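You operate a simulated robot arm through the tools that you are given. There is no shell and no other tool. Be economical: measure what you need, move in short steps, check, and stop when the job is done.

You run a simulated robot arm. Do the job below in one go: nothing can be reset, and whatever is moved stays where it is left.

TASK
Pull the pull-out shelf open. The pull-out shelf goes toward x -1.0, y +0.0, z +0.0 (a direction in the base frame).
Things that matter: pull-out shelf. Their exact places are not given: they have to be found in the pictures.

The check looks at the end state, three seconds after you hand in, the way a careful person would. Anything else that was tipped, shoved, dropped, spilled or broken makes it a failure.

THE ROBOT
A 6-joint arm with a two-finger parallel gripper on a trunk, on a base that drives. Base frame: it is fixed to the floor where the robot stands at the start and does not move with it; the origin is under the middle of the robot, x ahead of it, y to its left, z up. Units: mm, rad, N and s.
With the tool pointing down near the work surface it reaches from about 280 to 680 mm from the robot's upright axis, wherever it stands. Its first joint turns from -2.897 to 2.897 rad. Places, roughly: pull-out shelf [600, -200, 1000]. Payload 4.1 kg.
Tool frame: the origin (TCP) lies between the finger pads and is the grasp point; the fingertips stand 23 mm ahead of it; z points along the fingers, y is the line along which they close. The gripper opens to 94 mm. The fingers are 38 mm wide and 10 mm thick; the gripper's body (54 by 96 mm) begins 39 mm behind the TCP.
Orientation is told as [roll, pitch, yaw] about the base's x, y, z axes, in that order, counted from this pose: with the fingers straight down and closing along the base's y, the tool's x points along the base's -x, its y along +y and its z along -z.

THE INTERFACE
- The arm moves only by the tool send_rows. Its argument "motion" is a list of rows, each a list of 7 numbers: the shift along the base's x, y, z in mm, then the turn, a rotation vector about the base's x, y, z in rad, then the gripper command, from -1 (shut) to 1 (fully open), values between in proportion. In form: [[tx, ty, tz, ax, ay, az, jaw], ...]. A call has 1 to 12 rows; each row shifts and turns the commanded pose from where the row before left it. A row lasts 0.2 s, in which the tool goes at most 50 mm and 0.15 rad; a call with a longer step from one row to the next is refused whole, and so is a gripper value outside its range. A pose out of reach is approached as far as the arm can. The call stops where the force on the tool passes 40 N (or 10 N more than at its start, if that is more) or the arm is blocked; 0.2 s more then pass. Each finger travels about 45 mm/s and halts on what it meets, pressing with about 21 N; the grip force reading is that of the motor and also rises with nothing between the fingers. The clock runs only during rows and for 0.2 s after the last one: add rows that do not move to give the fingers time. It gives the time, the measured TCP pose, the force on the tool (base axes), the opening and the grip force at its end, in the units of the frame above (readings bear some noise), with the torque about the TCP (base axes, N m) and any sound that the robot's microphone picked up, and new pictures: "views" is both (left out), scene, wrist or none.
- Cameras (640 x 400 px; columns grow to the right, rows downward): "scene" is now at [13.4, 125.1, 1470.3]; the picture's right is [-0.48, -0.88, 0.00], its down [-0.54, 0.30, -0.79] and it looks along [0.69, -0.38, -0.62] (base axes); focal length 265 px, centre (320, 200). "wrist" rides on the gripper at [86, 16, -74] in the tool frame; the picture's right is [-0.18, 0.98, 0.00], its down [-0.58, -0.11, -0.81] and it looks along [-0.79, -0.15, 0.59] (tool axes); focal length 243 px, centre (320, 200).
- raise_lower(by): slides the trunk up (or, below 0, down) by that many mm; the arm and the scene camera ride with it, the base frame stays. It gives what a move gives, with no picture.
- steer(legs): drives the robot by 1 to 6 legs, each [ahead, turn to the left] in mm and rad, along the robot's own axes; the way and the turn of a leg run together, so that a leg with both is an arc; at most 1500 mm and 3.142 rad a leg. The arm and the cameras ride along, it lands a little off, and it stops where it bumps. It gives what a move gives, and a new picture of the scene camera.
- turn_head(pan, tilt): turns the head with the scene camera to pan (to the left, within 2.705 rad either way) and tilt (down, from -0.506 to 1.204), counted from straight ahead of the robot. It gives what a move gives, and a new picture of the scene camera.
- pixel_to_xyz(camera, pixels): for up to 12 pixels [column, row] of the newest picture of that camera ("zoom" is the newest enlarged one), the place [x, y, z] in the base frame of the surface seen there, good to about 3 mm. The clock stands still meanwhile.
- inspect(camera, box): a new picture of the part [left, top, right, bottom] of that camera's present view, enlarged. The clock stands still meanwhile.
- finish_job(): hands the job in; it is judged then, once.

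Go step by step. Measure first, check grasps and placings, and put right what went wrong. The budget is 80 turns and 260 pictures, counting those below and the enlarged ones. Unless the task says otherwise, let go and move clear before handing in, and close with one line.

The tools are called by a JSON object that holds its "fn" and its "kwargs". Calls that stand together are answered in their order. send_rows: Moves the arm, as the interface text tells. Its arguments: {"type":"object","properties":{"motion":{"type":"array","items":{"type":"array","items":{"type":"number"}}},"views":{"type":"string","enum":["both","scene","wrist","none"]}},"required":["motion"]} The other tools are called the same way: raise_lower (by) slides the trunk up or down; steer (legs) drives the base; turn_head (pan, tilt) turns the head that bears the scene camera; pixel_to_xyz (camera, pixels) gives the place of the surface under pixels of a picture; inspect (camera, box) takes an enlarged picture of a part of a camera's view; finish_job () hands the job in.

At the start:

```text
clock: 0.0
tcp_pos: [393.1, -173.7, 1135.9]
tcp_rot: [0.0, -0.001, 0.0]
contact_force: [-0.3, 0.5, 0.3]
torque: [0.06, -0.03, 0.02]
opening: 94.1
finger_force: 0.1
trunk travel left (down, up): [-425.0, 165.0]
robot x, y, heading: [2.8, -2.1, -0.0]
head pan, tilt: [-0.504, 0.667]
```

scene: 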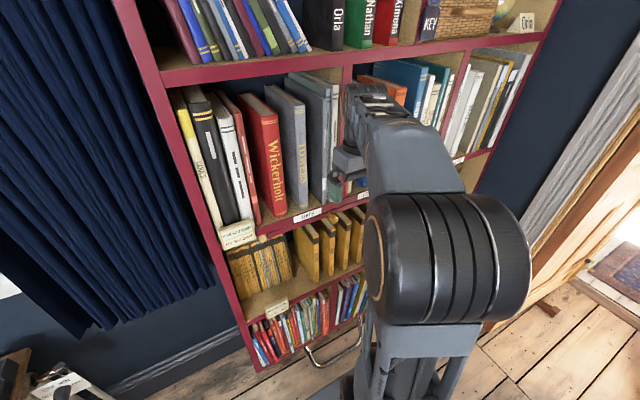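
wrist: 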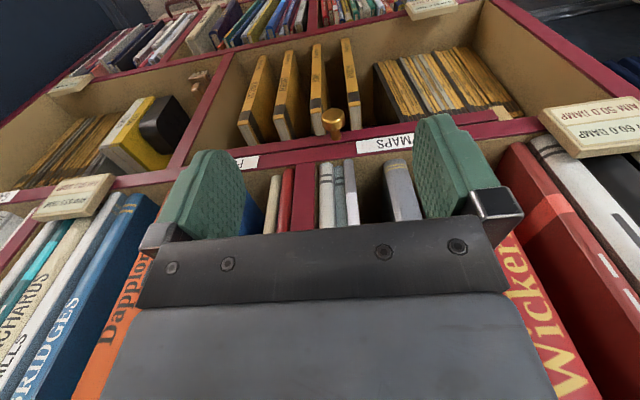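

The wrist view (upside down) shows a brass knob near (333,120) by a "MAPS" label, and the scene view shows a bar handle near (335,345). I'll take a closer look at both.

{"fn": "inspect", "kwargs": {"camera": "wrist", "box": [160, 20, 560, 270]}}

{"fn": "inspect", "kwargs": {"camera": "scene", "box": [200, 160, 440, 380]}}

{"fn": "pixel_to_xyz", "kwargs": {"camera": "wrist", "pixels": [[333, 118], [333, 132], [325, 115], [386, 143], [247, 162], [450, 133], [300, 150], [220, 100], [520, 130], [190, 150]]}}

{"fn": "pixel_to_xyz", "kwargs": {"camera": "scene", "pixels": [[308, 215], [335, 360], [310, 355], [238, 235], [276, 308], [250, 290], [340, 180], [340, 205]]}}

```text
1.60 times, centred on (360, 145) of wrist
```

zoom: 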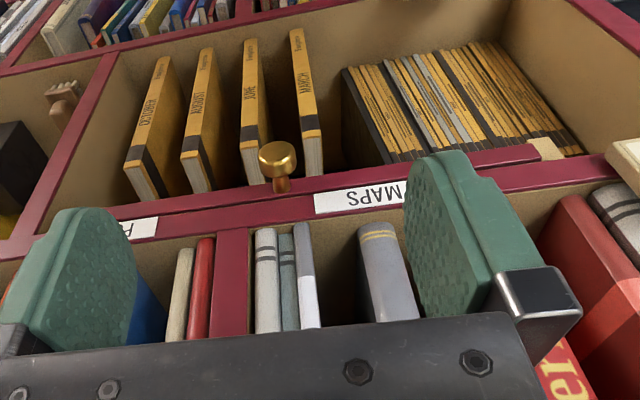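

```text
1.82 times, centred on (320, 270) of scene
```

zoom: 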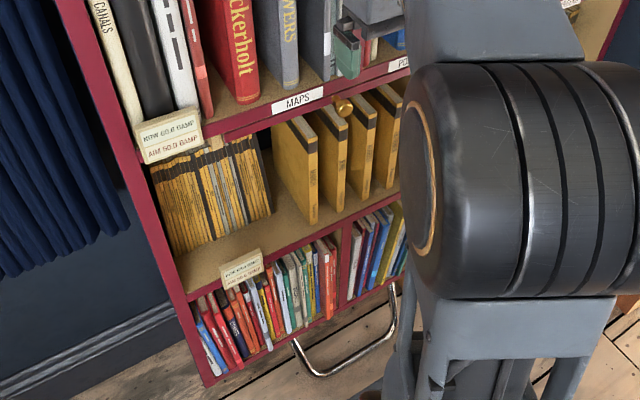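

```text
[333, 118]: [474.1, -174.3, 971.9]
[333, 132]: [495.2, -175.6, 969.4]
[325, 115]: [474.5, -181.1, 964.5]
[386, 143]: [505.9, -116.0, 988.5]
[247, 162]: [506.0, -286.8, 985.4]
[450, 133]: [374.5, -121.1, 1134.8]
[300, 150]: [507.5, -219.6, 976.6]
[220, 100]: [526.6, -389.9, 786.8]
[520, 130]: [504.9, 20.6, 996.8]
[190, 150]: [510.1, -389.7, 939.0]
```

```text
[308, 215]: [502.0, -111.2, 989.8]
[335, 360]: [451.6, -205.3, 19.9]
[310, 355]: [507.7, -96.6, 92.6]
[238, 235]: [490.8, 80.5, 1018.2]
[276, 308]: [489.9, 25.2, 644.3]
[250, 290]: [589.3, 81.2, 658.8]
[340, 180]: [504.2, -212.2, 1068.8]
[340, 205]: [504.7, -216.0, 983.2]
```

The pull-out shelf is the thin board under the fixed shelf edge, with a brass knob at about (475–505, -176, 968) and its front face at x≈506. I'll turn the gripper to point ahead (+x) while still clear of the bookcase.

{"fn": "send_rows", "kwargs": {"motion": [[-5, 0, 0, 0, -0.14, 0, 1], [-5, 0, 0, 0, -0.143, 0, 1], [0, 0, 0, 0, -0.143, 0, 1], [0, 0, 0, 0, -0.143, 0, 1], [0, 0, 0, 0, -0.143, 0, 1], [0, 0, 0, 0, -0.143, 0, 1], [0, 0, 0, 0, -0.143, 0, 1], [0, 0, 0, 0, -0.143, 0, 1], [0, 0, 0, 0, -0.143, 0, 1], [0, 0, 0, 0, -0.143, 0, 1], [0, 0, 0, 0, -0.143, 0, 1], [0, 0, 0, 0, 0, 0, 1]]}}

```text
clock: 2.6
tcp_pos: [383.0, -172.4, 1136.2]
tcp_rot: [3.008, -1.57, -3.007]
contact_force: [-0.6, -0.5, -0.1]
torque: [0.01, -0.01, 0.05]
opening: 94.0
finger_force: 0.1
trunk travel left (down, up): [-425.0, 165.0]
robot x, y, heading: [-0.2, -0.0, -0.001]
head pan, tilt: [-0.504, 0.667]
```

scene: 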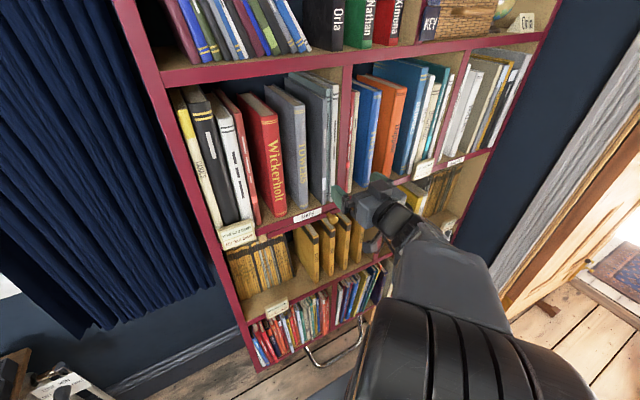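
wrist: 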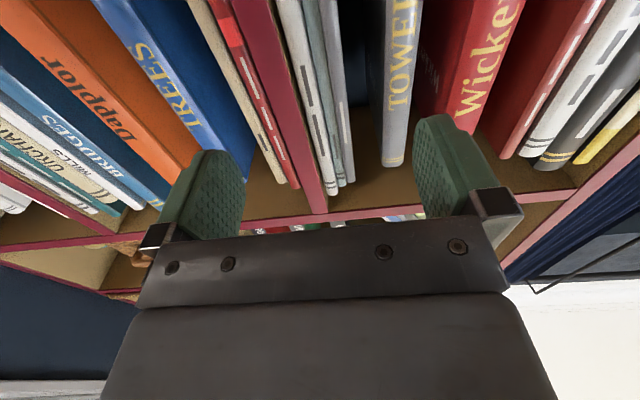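

The gripper now points ahead. I'll lower the trunk to bring the TCP to the knob's height (~968).

{"fn": "raise_lower", "kwargs": {"by": -168}}

{"fn": "inspect", "kwargs": {"camera": "wrist", "box": [120, 0, 520, 250]}}

{"fn": "inspect", "kwargs": {"camera": "scene", "box": [220, 80, 460, 230]}}

```text
clock: 4.5
tcp_pos: [383.1, -173.3, 967.1]
tcp_rot: [-0.041, -1.569, 0.041]
contact_force: [-0.7, 0.3, 0.4]
torque: [-0.02, 0.05, 0.01]
opening: 93.6
finger_force: 0.0
trunk travel left (down, up): [-257.0, 333.0]
robot x, y, heading: [1.8, 0.7, -0.0]
head pan, tilt: [-0.504, 0.667]
```

```text
1.60 times, centred on (320, 125) of wrist
```

zoom: 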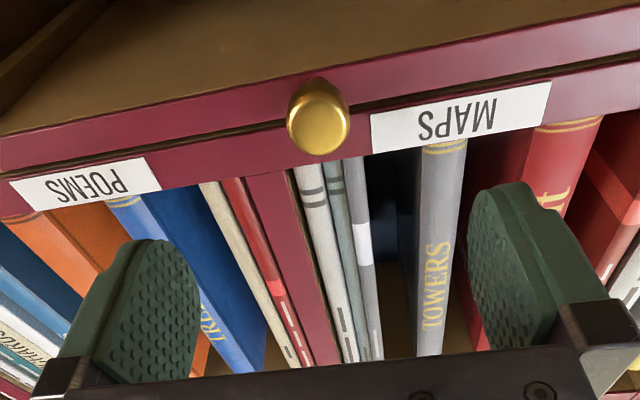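

```text
2.67 times, centred on (340, 155) of scene
```

zoom: 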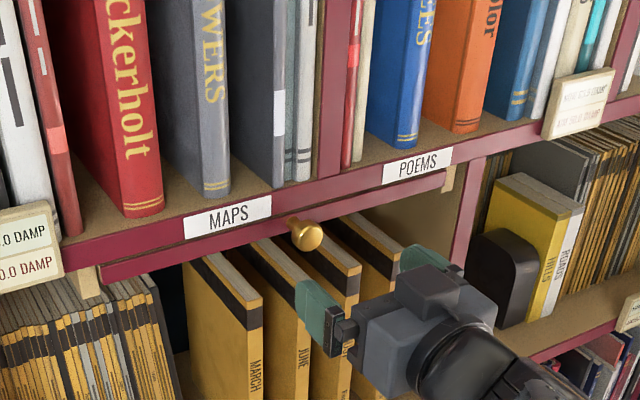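

The knob shows at (305,233) in the scene zoom. I'll measure it from there and take a few points along the board.

{"fn": "pixel_to_xyz", "kwargs": {"camera": "zoom", "pixels": [[312, 236], [312, 226], [312, 246], [304, 236], [320, 236], [294, 218], [200, 252], [400, 195], [230, 215], [420, 165]]}}

{"fn": "send_rows", "kwargs": {"motion": [[0, 0, 0, 0, 0, 0, 1]], "views": "wrist"}}

{"fn": "pixel_to_xyz", "kwargs": {"camera": "wrist", "pixels": [[319, 73], [319, 64], [319, 88], [305, 73], [333, 73], [319, 52]]}}

```text
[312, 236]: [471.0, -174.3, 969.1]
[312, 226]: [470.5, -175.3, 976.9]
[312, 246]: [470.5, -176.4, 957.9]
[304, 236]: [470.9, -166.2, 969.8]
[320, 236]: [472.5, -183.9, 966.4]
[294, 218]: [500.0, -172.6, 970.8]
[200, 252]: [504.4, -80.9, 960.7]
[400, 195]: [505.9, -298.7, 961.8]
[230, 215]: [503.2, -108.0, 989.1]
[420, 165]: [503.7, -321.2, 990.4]
```

```text
clock: 4.9
tcp_pos: [382.9, -174.0, 967.0]
tcp_rot: [-0.002, -1.568, 0.001]
contact_force: [-0.2, 0.0, -0.5]
torque: [-0.02, -0.03, -0.04]
opening: 94.0
finger_force: 0.0
trunk travel left (down, up): [-257.0, 333.0]
robot x, y, heading: [0.7, 1.5, 0.001]
head pan, tilt: [-0.504, 0.667]
```

wrist: 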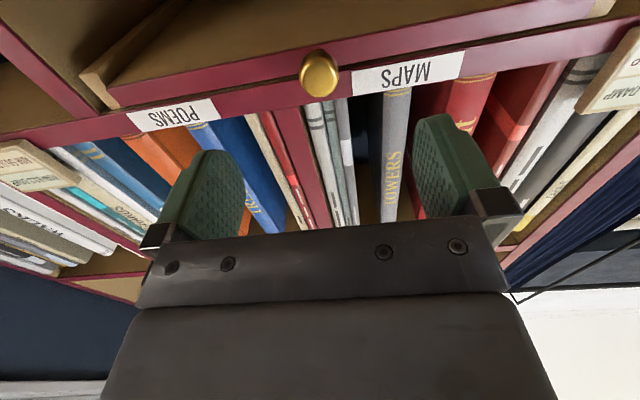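

```text
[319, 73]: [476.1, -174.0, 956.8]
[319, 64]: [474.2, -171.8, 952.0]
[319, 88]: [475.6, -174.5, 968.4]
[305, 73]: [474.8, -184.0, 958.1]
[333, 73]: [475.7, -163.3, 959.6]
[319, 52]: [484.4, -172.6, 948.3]
```

Knob centre is about (473–488, -174.5, 965), in line with the gripper. I'll advance 92 mm to put the TCP at x≈475 and close.

{"fn": "send_rows", "kwargs": {"motion": [[25, 0, -1, 0, 0, 0, 1], [25, 0, -1, 0, 0, 0, 1], [22, 0, 0, 0, 0, 0, 1], [10, 0, 0, 0, 0, 0, 1], [10, 0, 0, 0, 0, 0, 1], [0, 0, 0, 0, 0, 0, 1]]}}

```text
clock: 6.3
tcp_pos: [475.6, -175.0, 965.1]
tcp_rot: [0.017, -1.57, -0.014]
contact_force: [0.8, 0.3, 0.1]
torque: [0.0, 0.0, 0.0]
opening: 93.9
finger_force: 0.0
trunk travel left (down, up): [-257.0, 333.0]
robot x, y, heading: [-0.6, -3.7, 0.003]
head pan, tilt: [-0.504, 0.667]
```

scene: 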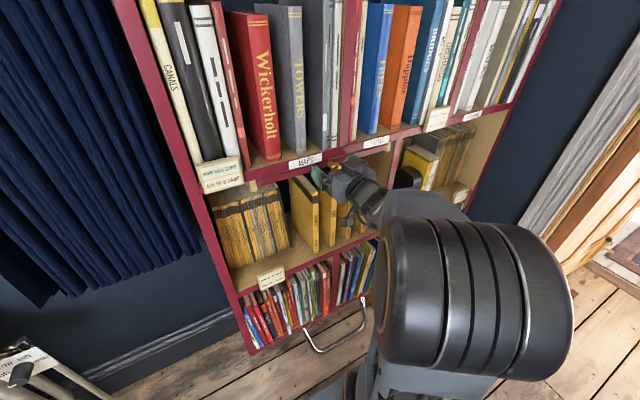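
wrist: 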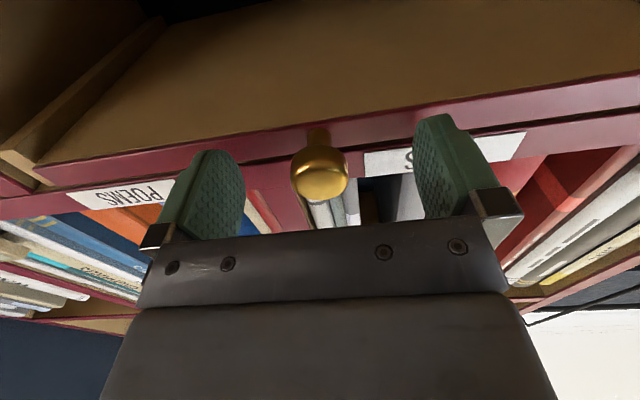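

The knob (319,175) sits between the pads, level with them. Closing now.

{"fn": "send_rows", "kwargs": {"motion": [[0, 0, 0, 0, 0, 0, -1], [0, 0, 0, 0, 0, 0, -1], [0, 0, 0, 0, 0, 0, -1], [0, 0, 0, 0, 0, 0, -1], [0, 0, 0, 0, 0, 0, -1], [0, 0, 0, 0, 0, 0, -1]], "views": "wrist"}}

```text
clock: 7.7
tcp_pos: [475.7, -175.1, 965.8]
tcp_rot: [0.096, -1.568, -0.095]
contact_force: [0.7, -0.8, 0.5]
torque: [-0.03, 0.09, 0.01]
opening: 27.3
finger_force: 45.1
trunk travel left (down, up): [-257.0, 333.0]
robot x, y, heading: [-0.8, 3.8, -0.002]
head pan, tilt: [-0.504, 0.667]
```

wrist: 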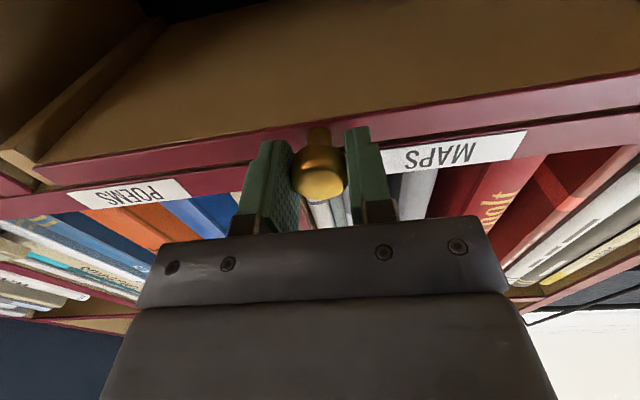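

The knob is held at a 27.3 mm opening. I'll pull gently toward -x first.

{"fn": "send_rows", "kwargs": {"motion": [[-8, 0, 0, 0, 0, 0, -1], [-10, 0, 0, 0, 0, 0, -1], [-10, 0, 0, 0, 0, 0, -1], [-10, 0, 0, 0, 0, 0, -1], [-10, 0, 0, 0, 0, 0, -1]]}}

```text
clock: 8.9
tcp_pos: [427.4, -175.1, 965.5]
tcp_rot: [2.894, -1.571, -2.895]
contact_force: [1.1, -2.9, 7.7]
torque: [-0.17, -0.19, -0.11]
opening: 27.3
finger_force: 45.6
trunk travel left (down, up): [-257.0, 333.0]
robot x, y, heading: [-1.0, 1.3, 0.002]
head pan, tilt: [-0.504, 0.667]
```

scene: 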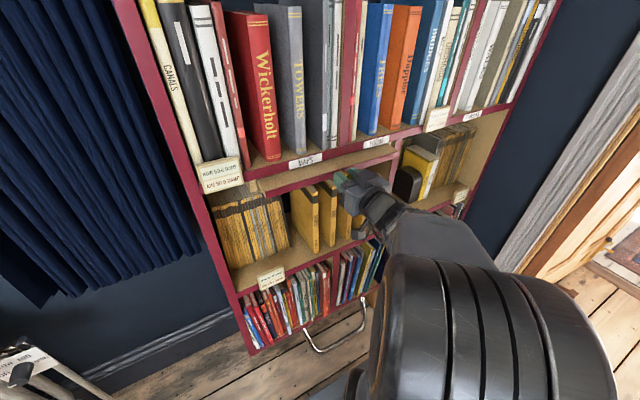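
wrist: 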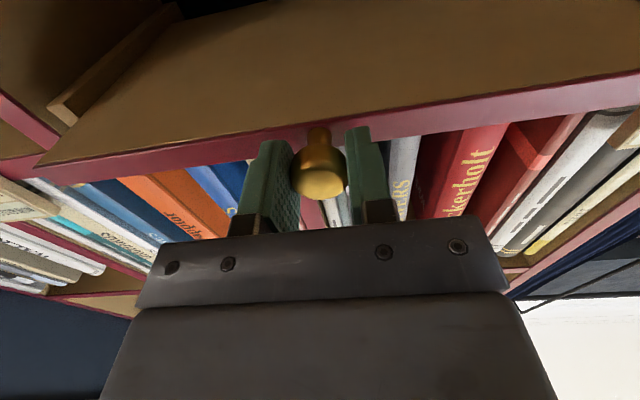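

The board came out about 48 mm with little force. I'll keep pulling.

{"fn": "send_rows", "kwargs": {"motion": [[-10, 0, 0, 0, 0, 0, -1], [-10, 0, 0, 0, 0, 0, -1], [-10, 0, 0, 0, 0, 0, -1], [-10, 0, 0, 0, 0, 0, -1], [-10, 0, 0, 0, 0, 0, -1], [-10, 0, 0, 0, 0, 0, -1], [-10, 0, 0, 0, 0, 0, -1], [-10, 0, 0, 0, 0, 0, -1]]}}

```text
clock: 10.7
tcp_pos: [350.8, -174.5, 965.7]
tcp_rot: [0.098, -1.561, -0.087]
contact_force: [0.8, 30.2, -19.1]
torque: [-0.01, -0.83, 0.43]
opening: 27.3
finger_force: 45.2
out of reach, approached as far as the arm can: row 7, 8
trunk travel left (down, up): [-257.0, 333.0]
robot x, y, heading: [-0.3, 1.6, 0.001]
head pan, tilt: [-0.504, 0.667]
```

scene: 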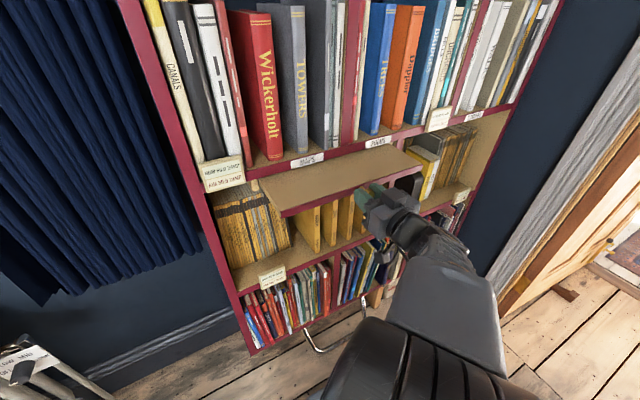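
wrist: 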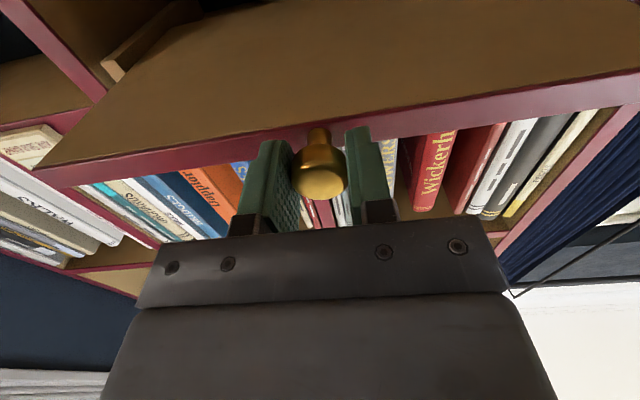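

The shelf is out about 125 mm and the arm has reached its near limit. I'll let go, then check the floor behind before backing the base.

{"fn": "send_rows", "kwargs": {"motion": [[0, 0, 0, 0, 0, 0, 1], [0, 0, 0, 0, 0, 0, 1], [0, 0, 0, 0, 0, 0, 1], [0, 0, 0, 0, 0, 0, 1], [0, 0, 0, 0, 0, 0, 1]], "views": "wrist"}}

{"fn": "turn_head", "kwargs": {"pan": 2.6, "tilt": 0.8}}

{"fn": "turn_head", "kwargs": {"pan": -2.6, "tilt": 0.8}}

```text
clock: 11.9
tcp_pos: [350.6, -180.4, 968.6]
tcp_rot: [-0.006, -1.569, 0.006]
contact_force: [-0.6, 0.7, 0.5]
torque: [0.02, -0.02, -0.01]
opening: 94.0
finger_force: 0.0
trunk travel left (down, up): [-257.0, 333.0]
robot x, y, heading: [1.1, -3.7, 0.003]
head pan, tilt: [-0.504, 0.667]
```

wrist: 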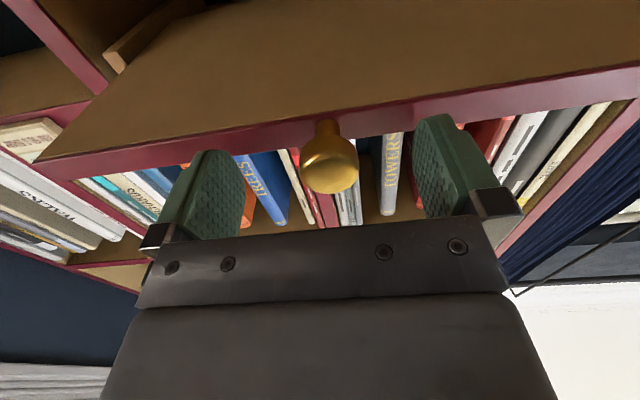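

```text
clock: 14.6
tcp_pos: [350.7, -180.2, 969.5]
tcp_rot: [-0.024, -1.57, 0.024]
contact_force: [-0.4, 0.6, -0.2]
torque: [0.0, 0.01, 0.01]
opening: 93.9
finger_force: 0.1
trunk travel left (down, up): [-257.0, 333.0]
robot x, y, heading: [-0.6, 0.8, 0.002]
head pan, tilt: [2.601, 0.799]
```

scene: 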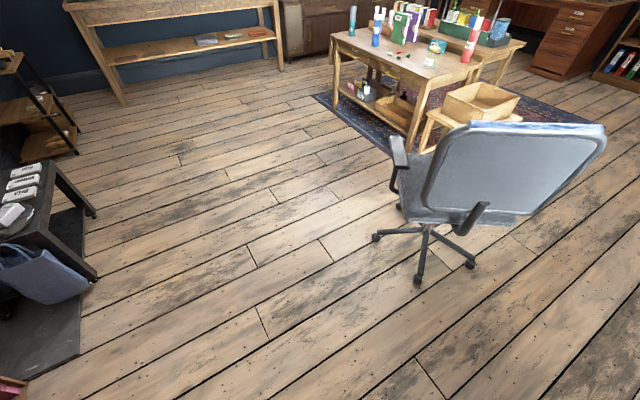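

```text
clock: 18.6
tcp_pos: [349.9, -180.1, 969.3]
tcp_rot: [-0.027, -1.569, 0.029]
contact_force: [0.6, 0.3, 0.5]
torque: [-0.01, 0.01, 0.01]
opening: 94.1
finger_force: 0.1
trunk travel left (down, up): [-257.0, 333.0]
robot x, y, heading: [-2.8, 2.7, 0.003]
head pan, tilt: [-2.601, 0.799]
```

scene: 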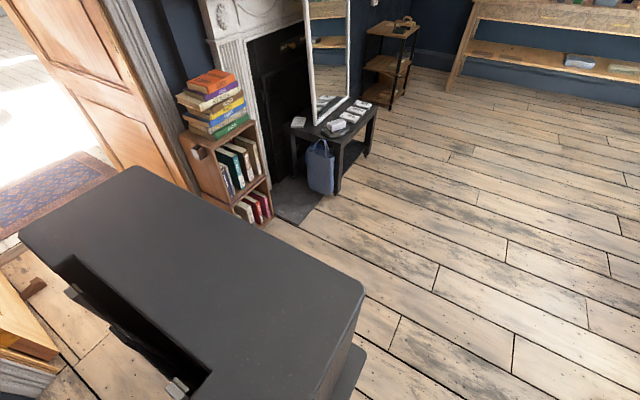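

The floor directly behind is clear. I'll back the base 200 mm and look forward again.

{"fn": "steer", "kwargs": {"legs": [[-200, 0]]}}

{"fn": "turn_head", "kwargs": {"pan": -0.45, "tilt": 0.6}}

{"fn": "send_rows", "kwargs": {"motion": [[0, 0, 0, 0, 0, 0, 1]], "views": "both"}}

```text
clock: 20.2
tcp_pos: [151.8, -180.1, 969.5]
tcp_rot: [-0.017, -1.568, 0.015]
contact_force: [0.8, 0.9, 0.5]
torque: [0.01, 0.01, -0.03]
opening: 94.1
finger_force: 0.1
trunk travel left (down, up): [-257.0, 333.0]
robot x, y, heading: [-198.2, -1.0, -0.006]
head pan, tilt: [-2.601, 0.799]
```

scene: 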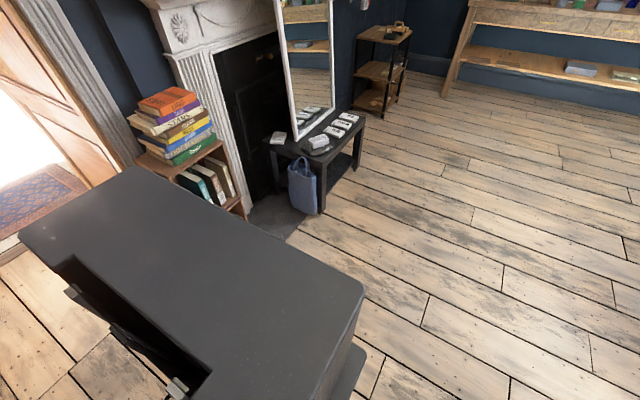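

```text
clock: 22.3
tcp_pos: [151.5, -180.2, 969.8]
tcp_rot: [-0.033, -1.569, 0.034]
contact_force: [0.1, -0.3, 0.2]
torque: [-0.02, 0.01, 0.0]
opening: 94.1
finger_force: 0.1
trunk travel left (down, up): [-257.0, 333.0]
robot x, y, heading: [-202.1, 2.7, -0.008]
head pan, tilt: [-0.45, 0.6]
```

scene: 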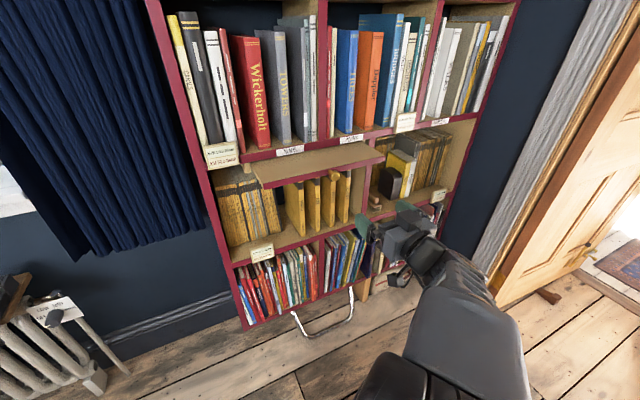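

```text
clock: 22.7
tcp_pos: [151.6, -179.3, 969.1]
tcp_rot: [-0.032, -1.567, 0.031]
contact_force: [-1.1, -0.1, 0.6]
torque: [0.01, 0.01, -0.03]
opening: 94.3
finger_force: 0.0
trunk travel left (down, up): [-257.0, 333.0]
robot x, y, heading: [-198.4, -0.1, 0.001]
head pan, tilt: [-0.45, 0.6]
```

scene: 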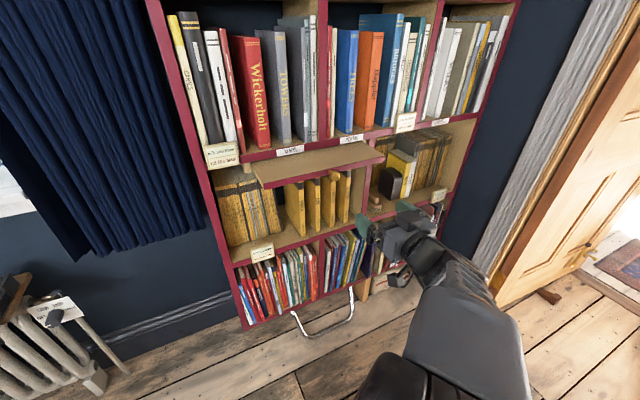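
wrist: 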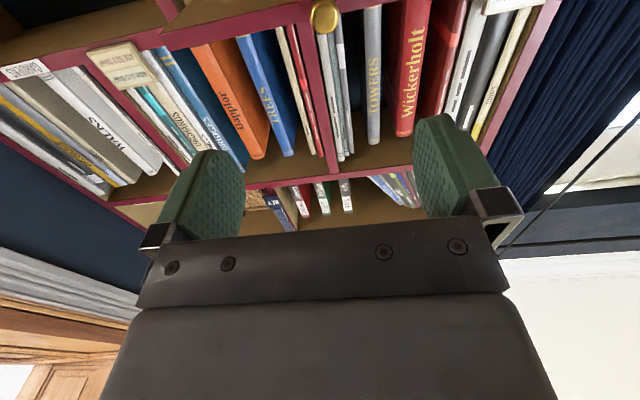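

The knob is at (326,15) in the wrist view; I'll measure it before regrasping.

{"fn": "pixel_to_xyz", "kwargs": {"camera": "wrist", "pixels": [[325, 15], [317, 15], [333, 15], [325, 8], [325, 24]]}}

{"fn": "pixel_to_xyz", "kwargs": {"camera": "scene", "pixels": [[265, 186], [383, 157], [320, 172], [285, 152], [260, 165], [330, 155]]}}

```text
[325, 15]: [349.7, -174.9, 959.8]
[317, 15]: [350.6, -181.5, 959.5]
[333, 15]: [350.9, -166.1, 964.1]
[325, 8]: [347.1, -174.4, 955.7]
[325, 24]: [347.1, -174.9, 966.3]
```

```text
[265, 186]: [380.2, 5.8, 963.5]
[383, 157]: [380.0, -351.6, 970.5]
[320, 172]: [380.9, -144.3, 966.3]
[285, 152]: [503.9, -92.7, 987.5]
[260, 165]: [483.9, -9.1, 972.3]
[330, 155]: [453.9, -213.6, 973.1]
```

Knob is at (≈348, -174.5, 965) and the shelf front at x=380. I'll advance 199 mm, shift +5 mm in y and -4 mm in z, then close.

{"fn": "send_rows", "kwargs": {"motion": [[20, 2, -2, 0, 0, 0, 1], [30, 2, -1, 0, 0, 0, 1], [30, 1, -1, 0, 0, 0, 1], [30, 0, 0, 0, 0, 0, 1], [30, 0, 0, 0, 0, 0, 1], [30, 0, 0, 0, 0, 0, 1], [18, 0, 0, 0, 0, 0, 1], [10, 0, 0, 0, 0, 0, 1], [0, 0, 0, 0, 0, 0, 1]], "views": "wrist"}}

{"fn": "send_rows", "kwargs": {"motion": [[0, 0, 0, 0, 0, 0, -1], [0, 0, 0, 0, 0, 0, -1], [0, 0, 0, 0, 0, 0, -1], [0, 0, 0, 0, 0, 0, -1], [0, 0, 0, 0, 0, 0, -1], [0, 0, 0, 0, 0, 0, -1]], "views": "wrist"}}

```text
clock: 24.7
tcp_pos: [352.0, -174.4, 965.8]
tcp_rot: [-0.02, -1.569, 0.018]
contact_force: [-0.2, 0.2, 0.3]
torque: [0.0, -0.03, 0.01]
opening: 93.9
finger_force: 0.1
trunk travel left (down, up): [-257.0, 333.0]
robot x, y, heading: [-198.0, 0.5, -0.004]
head pan, tilt: [-0.45, 0.6]
```

wrist: 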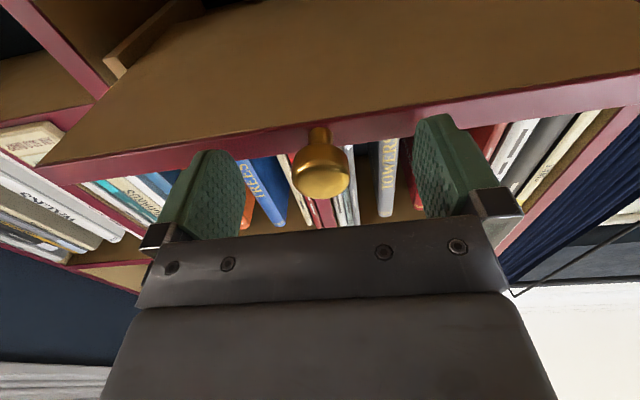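

```text
clock: 26.1
tcp_pos: [350.1, -175.3, 966.4]
tcp_rot: [-0.119, -1.568, 0.119]
contact_force: [-0.3, 2.6, -0.8]
torque: [0.02, -0.07, 0.07]
opening: 27.4
finger_force: 45.3
trunk travel left (down, up): [-257.0, 333.0]
robot x, y, heading: [-197.3, 3.2, -0.005]
head pan, tilt: [-0.45, 0.6]
```

wrist: 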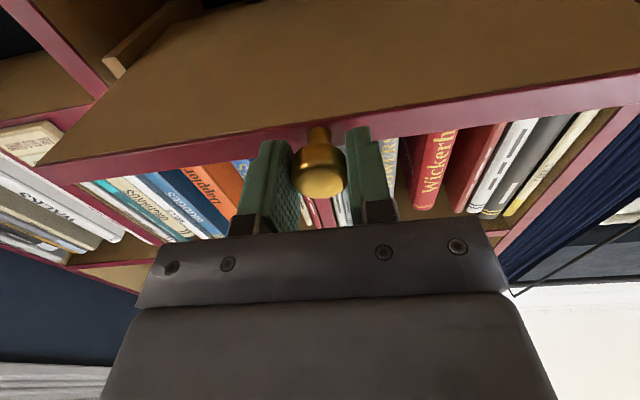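

Gripped again at 27.4 mm. I'll pull on slowly and watch for an end stop.

{"fn": "send_rows", "kwargs": {"motion": [[-8, 0, 0, 0, 0, 0, -1], [-8, 0, 0, 0, 0, 0, -1], [-8, 0, 0, 0, 0, 0, -1], [-8, 0, 0, 0, 0, 0, -1], [-8, 0, 0, 0, 0, 0, -1], [-8, 0, 0, 0, 0, 0, -1], [-8, 0, 0, 0, 0, 0, -1]]}}

```text
clock: 27.7
tcp_pos: [294.0, -175.2, 966.0]
tcp_rot: [0.02, -1.569, -0.02]
contact_force: [0.2, 1.7, -1.0]
torque: [0.08, -0.51, 0.01]
opening: 27.1
finger_force: 45.0
trunk travel left (down, up): [-257.0, 333.0]
robot x, y, heading: [-200.7, -1.6, -0.0]
head pan, tilt: [-0.45, 0.6]
```

scene: 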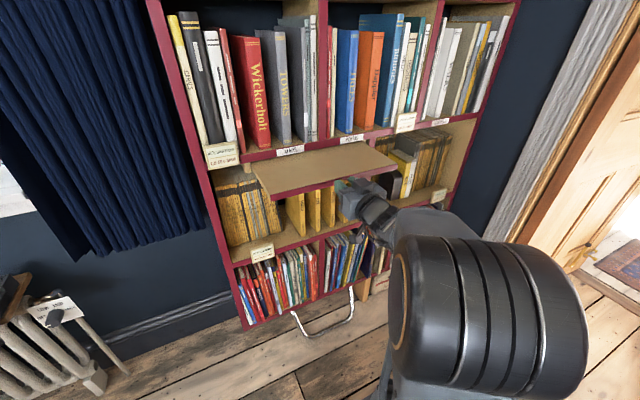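
wrist: 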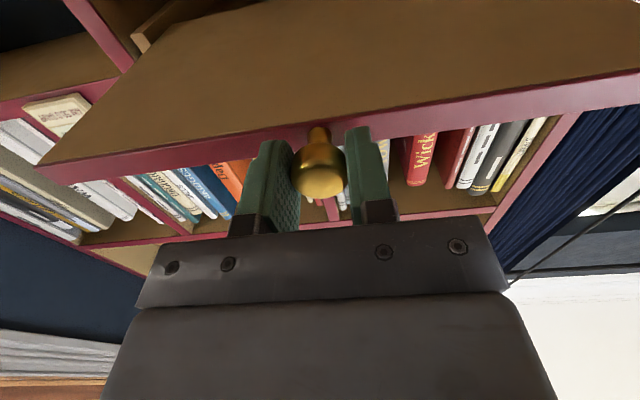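

The shelf is out about 181 mm with no stop felt. Continuing in small steps.

{"fn": "send_rows", "kwargs": {"motion": [[-6, 0, 0, 0, 0, 0, -1], [-6, 0, 0, 0, 0, 0, -1], [-6, 0, 0, 0, 0, 0, -1], [-6, 0, 0, 0, 0, 0, -1], [-6, 0, 0, 0, 0, 0, -1], [-6, 0, 0, 0, 0, 0, -1], [-6, 0, 0, 0, 0, 0, -1]]}}

```text
clock: 29.3
tcp_pos: [251.6, -174.5, 965.3]
tcp_rot: [0.022, -1.568, -0.023]
contact_force: [1.9, 2.4, 0.6]
torque: [0.0, 0.08, -0.02]
opening: 27.3
finger_force: 45.3
trunk travel left (down, up): [-257.0, 333.0]
robot x, y, heading: [-198.8, -3.2, -0.005]
head pan, tilt: [-0.45, 0.6]
```

scene: 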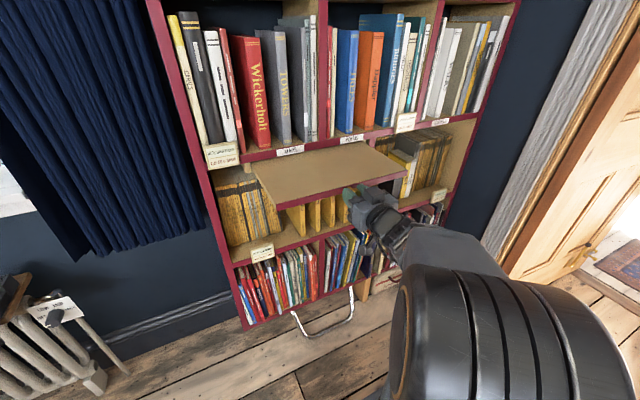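
wrist: 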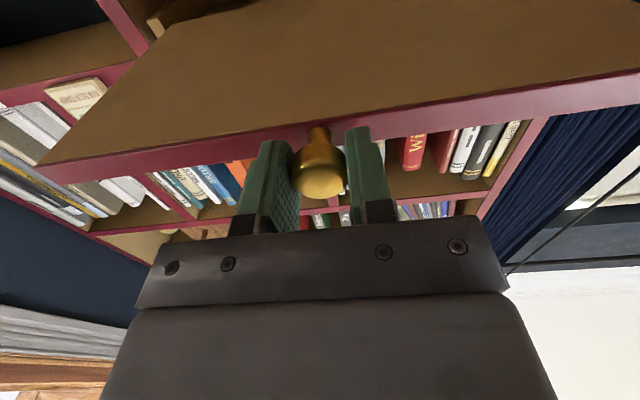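

Now 224 mm out and still free. Before going further I'll check the bookcase depth and the shelf's rear edge.

{"fn": "inspect", "kwargs": {"camera": "scene", "box": [220, 100, 460, 250]}}

{"fn": "pixel_to_xyz", "kwargs": {"camera": "zoom", "pixels": [[80, 190], [60, 190], [200, 150], [300, 130], [170, 285], [450, 110]]}}

{"fn": "pixel_to_xyz", "kwargs": {"camera": "wrist", "pixels": [[230, 15], [300, 5], [500, 10], [160, 20], [70, 30], [45, 60]]}}

```text
2.67 times, centred on (340, 175) of scene
```

zoom: 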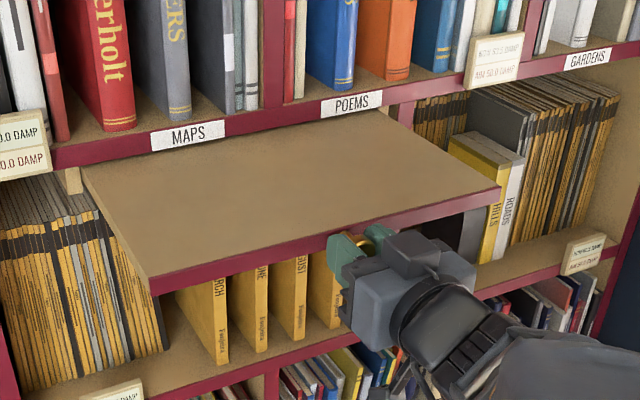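

```text
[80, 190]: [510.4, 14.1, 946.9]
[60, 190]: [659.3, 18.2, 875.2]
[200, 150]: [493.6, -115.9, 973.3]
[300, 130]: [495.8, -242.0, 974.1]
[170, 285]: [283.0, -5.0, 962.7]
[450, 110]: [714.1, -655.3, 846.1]
```

```text
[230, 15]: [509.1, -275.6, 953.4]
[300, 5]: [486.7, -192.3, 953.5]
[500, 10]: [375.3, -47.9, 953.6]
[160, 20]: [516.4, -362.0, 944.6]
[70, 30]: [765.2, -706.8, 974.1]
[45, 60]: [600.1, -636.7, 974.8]
```

The case is about 250 mm or more deep, so a stop should be close. I'll use 4 mm steps, relying on the force cut-off.

{"fn": "send_rows", "kwargs": {"motion": [[-4, 0, 0, 0, 0, 0, -1], [-4, 0, 0, 0, 0, 0, -1], [-4, 0, 0, 0, 0, 0, -1], [-4, 0, 0, 0, 0, 0, -1], [-4, 0, 0, 0, 0, 0, -1], [-4, 0, 0, 0, 0, 0, -1]]}}

```text
clock: 30.7
tcp_pos: [230.7, -175.3, 964.8]
tcp_rot: [-0.146, -1.565, 0.148]
contact_force: [32.6, 0.7, 4.6]
torque: [-0.04, -0.06, 0.01]
opening: 27.8
finger_force: 45.5
trunk travel left (down, up): [-257.0, 333.0]
robot x, y, heading: [-198.2, 1.1, -0.001]
head pan, tilt: [-0.45, 0.6]
```

scene: 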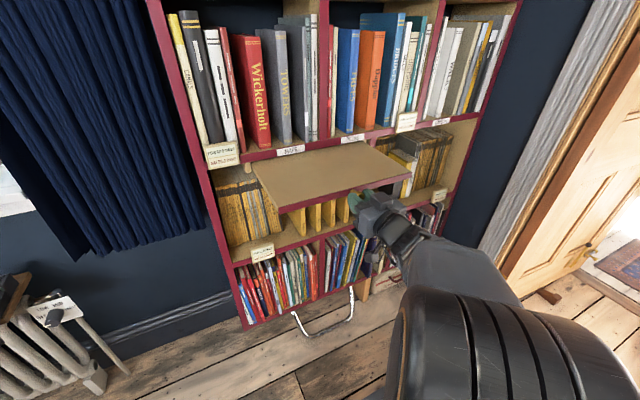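
wrist: 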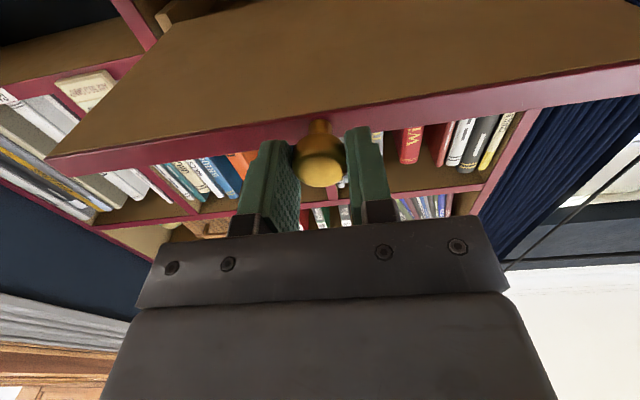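

The x force jumped to 33 N: that is the end stop, about 240 mm out. I'll open and draw straight back.

{"fn": "send_rows", "kwargs": {"motion": [[0, 0, 0, 0, 0, 0, 1], [0, 0, 0, 0, 0, 0, 1], [0, 0, 0, 0, 0, 0, 1], [0, 0, 0, 0, 0, 0, 1], [0, 0, 0, 0, 0, 0, 1]], "views": "wrist"}}

{"fn": "steer", "kwargs": {"legs": [[-120, 0]]}}

{"fn": "inspect", "kwargs": {"camera": "scene", "box": [180, 60, 500, 260]}}

{"fn": "pixel_to_xyz", "kwargs": {"camera": "scene", "pixels": [[320, 170], [320, 180], [320, 190], [320, 200], [320, 210]]}}

```text
clock: 31.9
tcp_pos: [228.0, -174.9, 965.1]
tcp_rot: [0.009, -1.569, -0.011]
contact_force: [0.5, 0.4, 0.1]
torque: [0.0, 0.02, 0.0]
opening: 94.0
finger_force: 0.1
trunk travel left (down, up): [-257.0, 333.0]
robot x, y, heading: [-200.0, -1.4, 0.0]
head pan, tilt: [-0.45, 0.6]
```

wrist: 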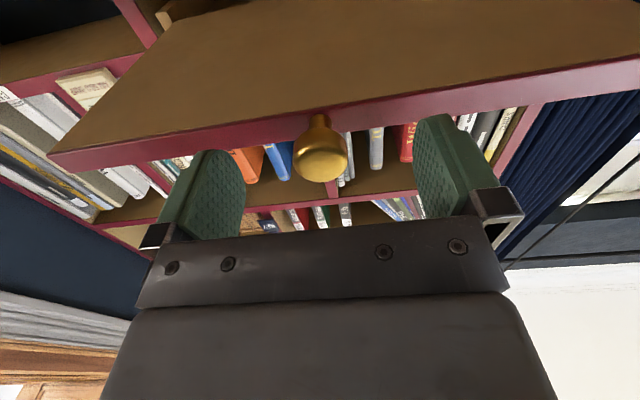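

```text
clock: 33.1
tcp_pos: [107.3, -176.2, 965.9]
tcp_rot: [0.002, -1.568, -0.001]
contact_force: [-0.3, 0.8, -0.3]
torque: [0.0, -0.01, -0.01]
opening: 93.9
finger_force: 0.1
trunk travel left (down, up): [-257.0, 333.0]
robot x, y, heading: [-318.5, -0.5, -0.001]
head pan, tilt: [-0.45, 0.6]
```

scene: 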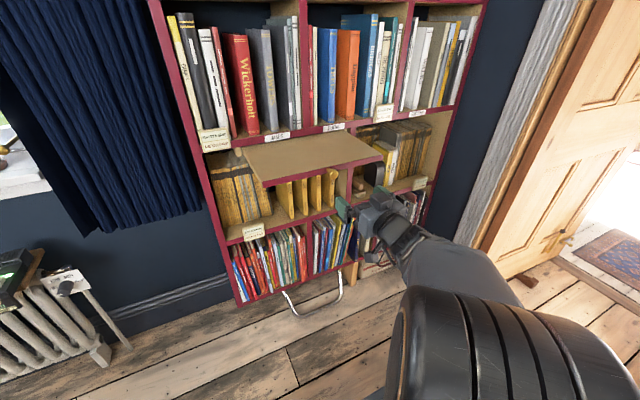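

```text
2.00 times, centred on (340, 160) of scene
```

zoom: 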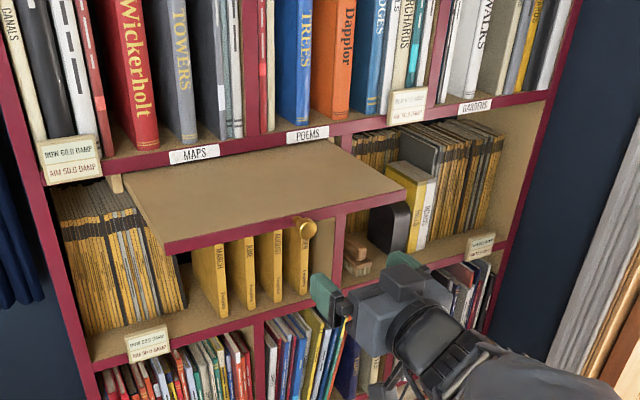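

```text
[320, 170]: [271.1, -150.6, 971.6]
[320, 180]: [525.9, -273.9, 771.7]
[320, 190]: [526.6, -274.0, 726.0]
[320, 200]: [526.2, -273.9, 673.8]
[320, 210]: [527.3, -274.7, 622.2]
```

The shelf sits level with its front edge at x≈265, about 240 mm out and at its stop. The books are as they were, and the gripper is clear, so I'm handing in.

{"fn": "finish_job", "kwargs": {}}

```text
The job is handed in.
```

The pull-out shelf is open to its end stop, about 240 mm out, the gripper is clear of it, and I saw nothing else moved.
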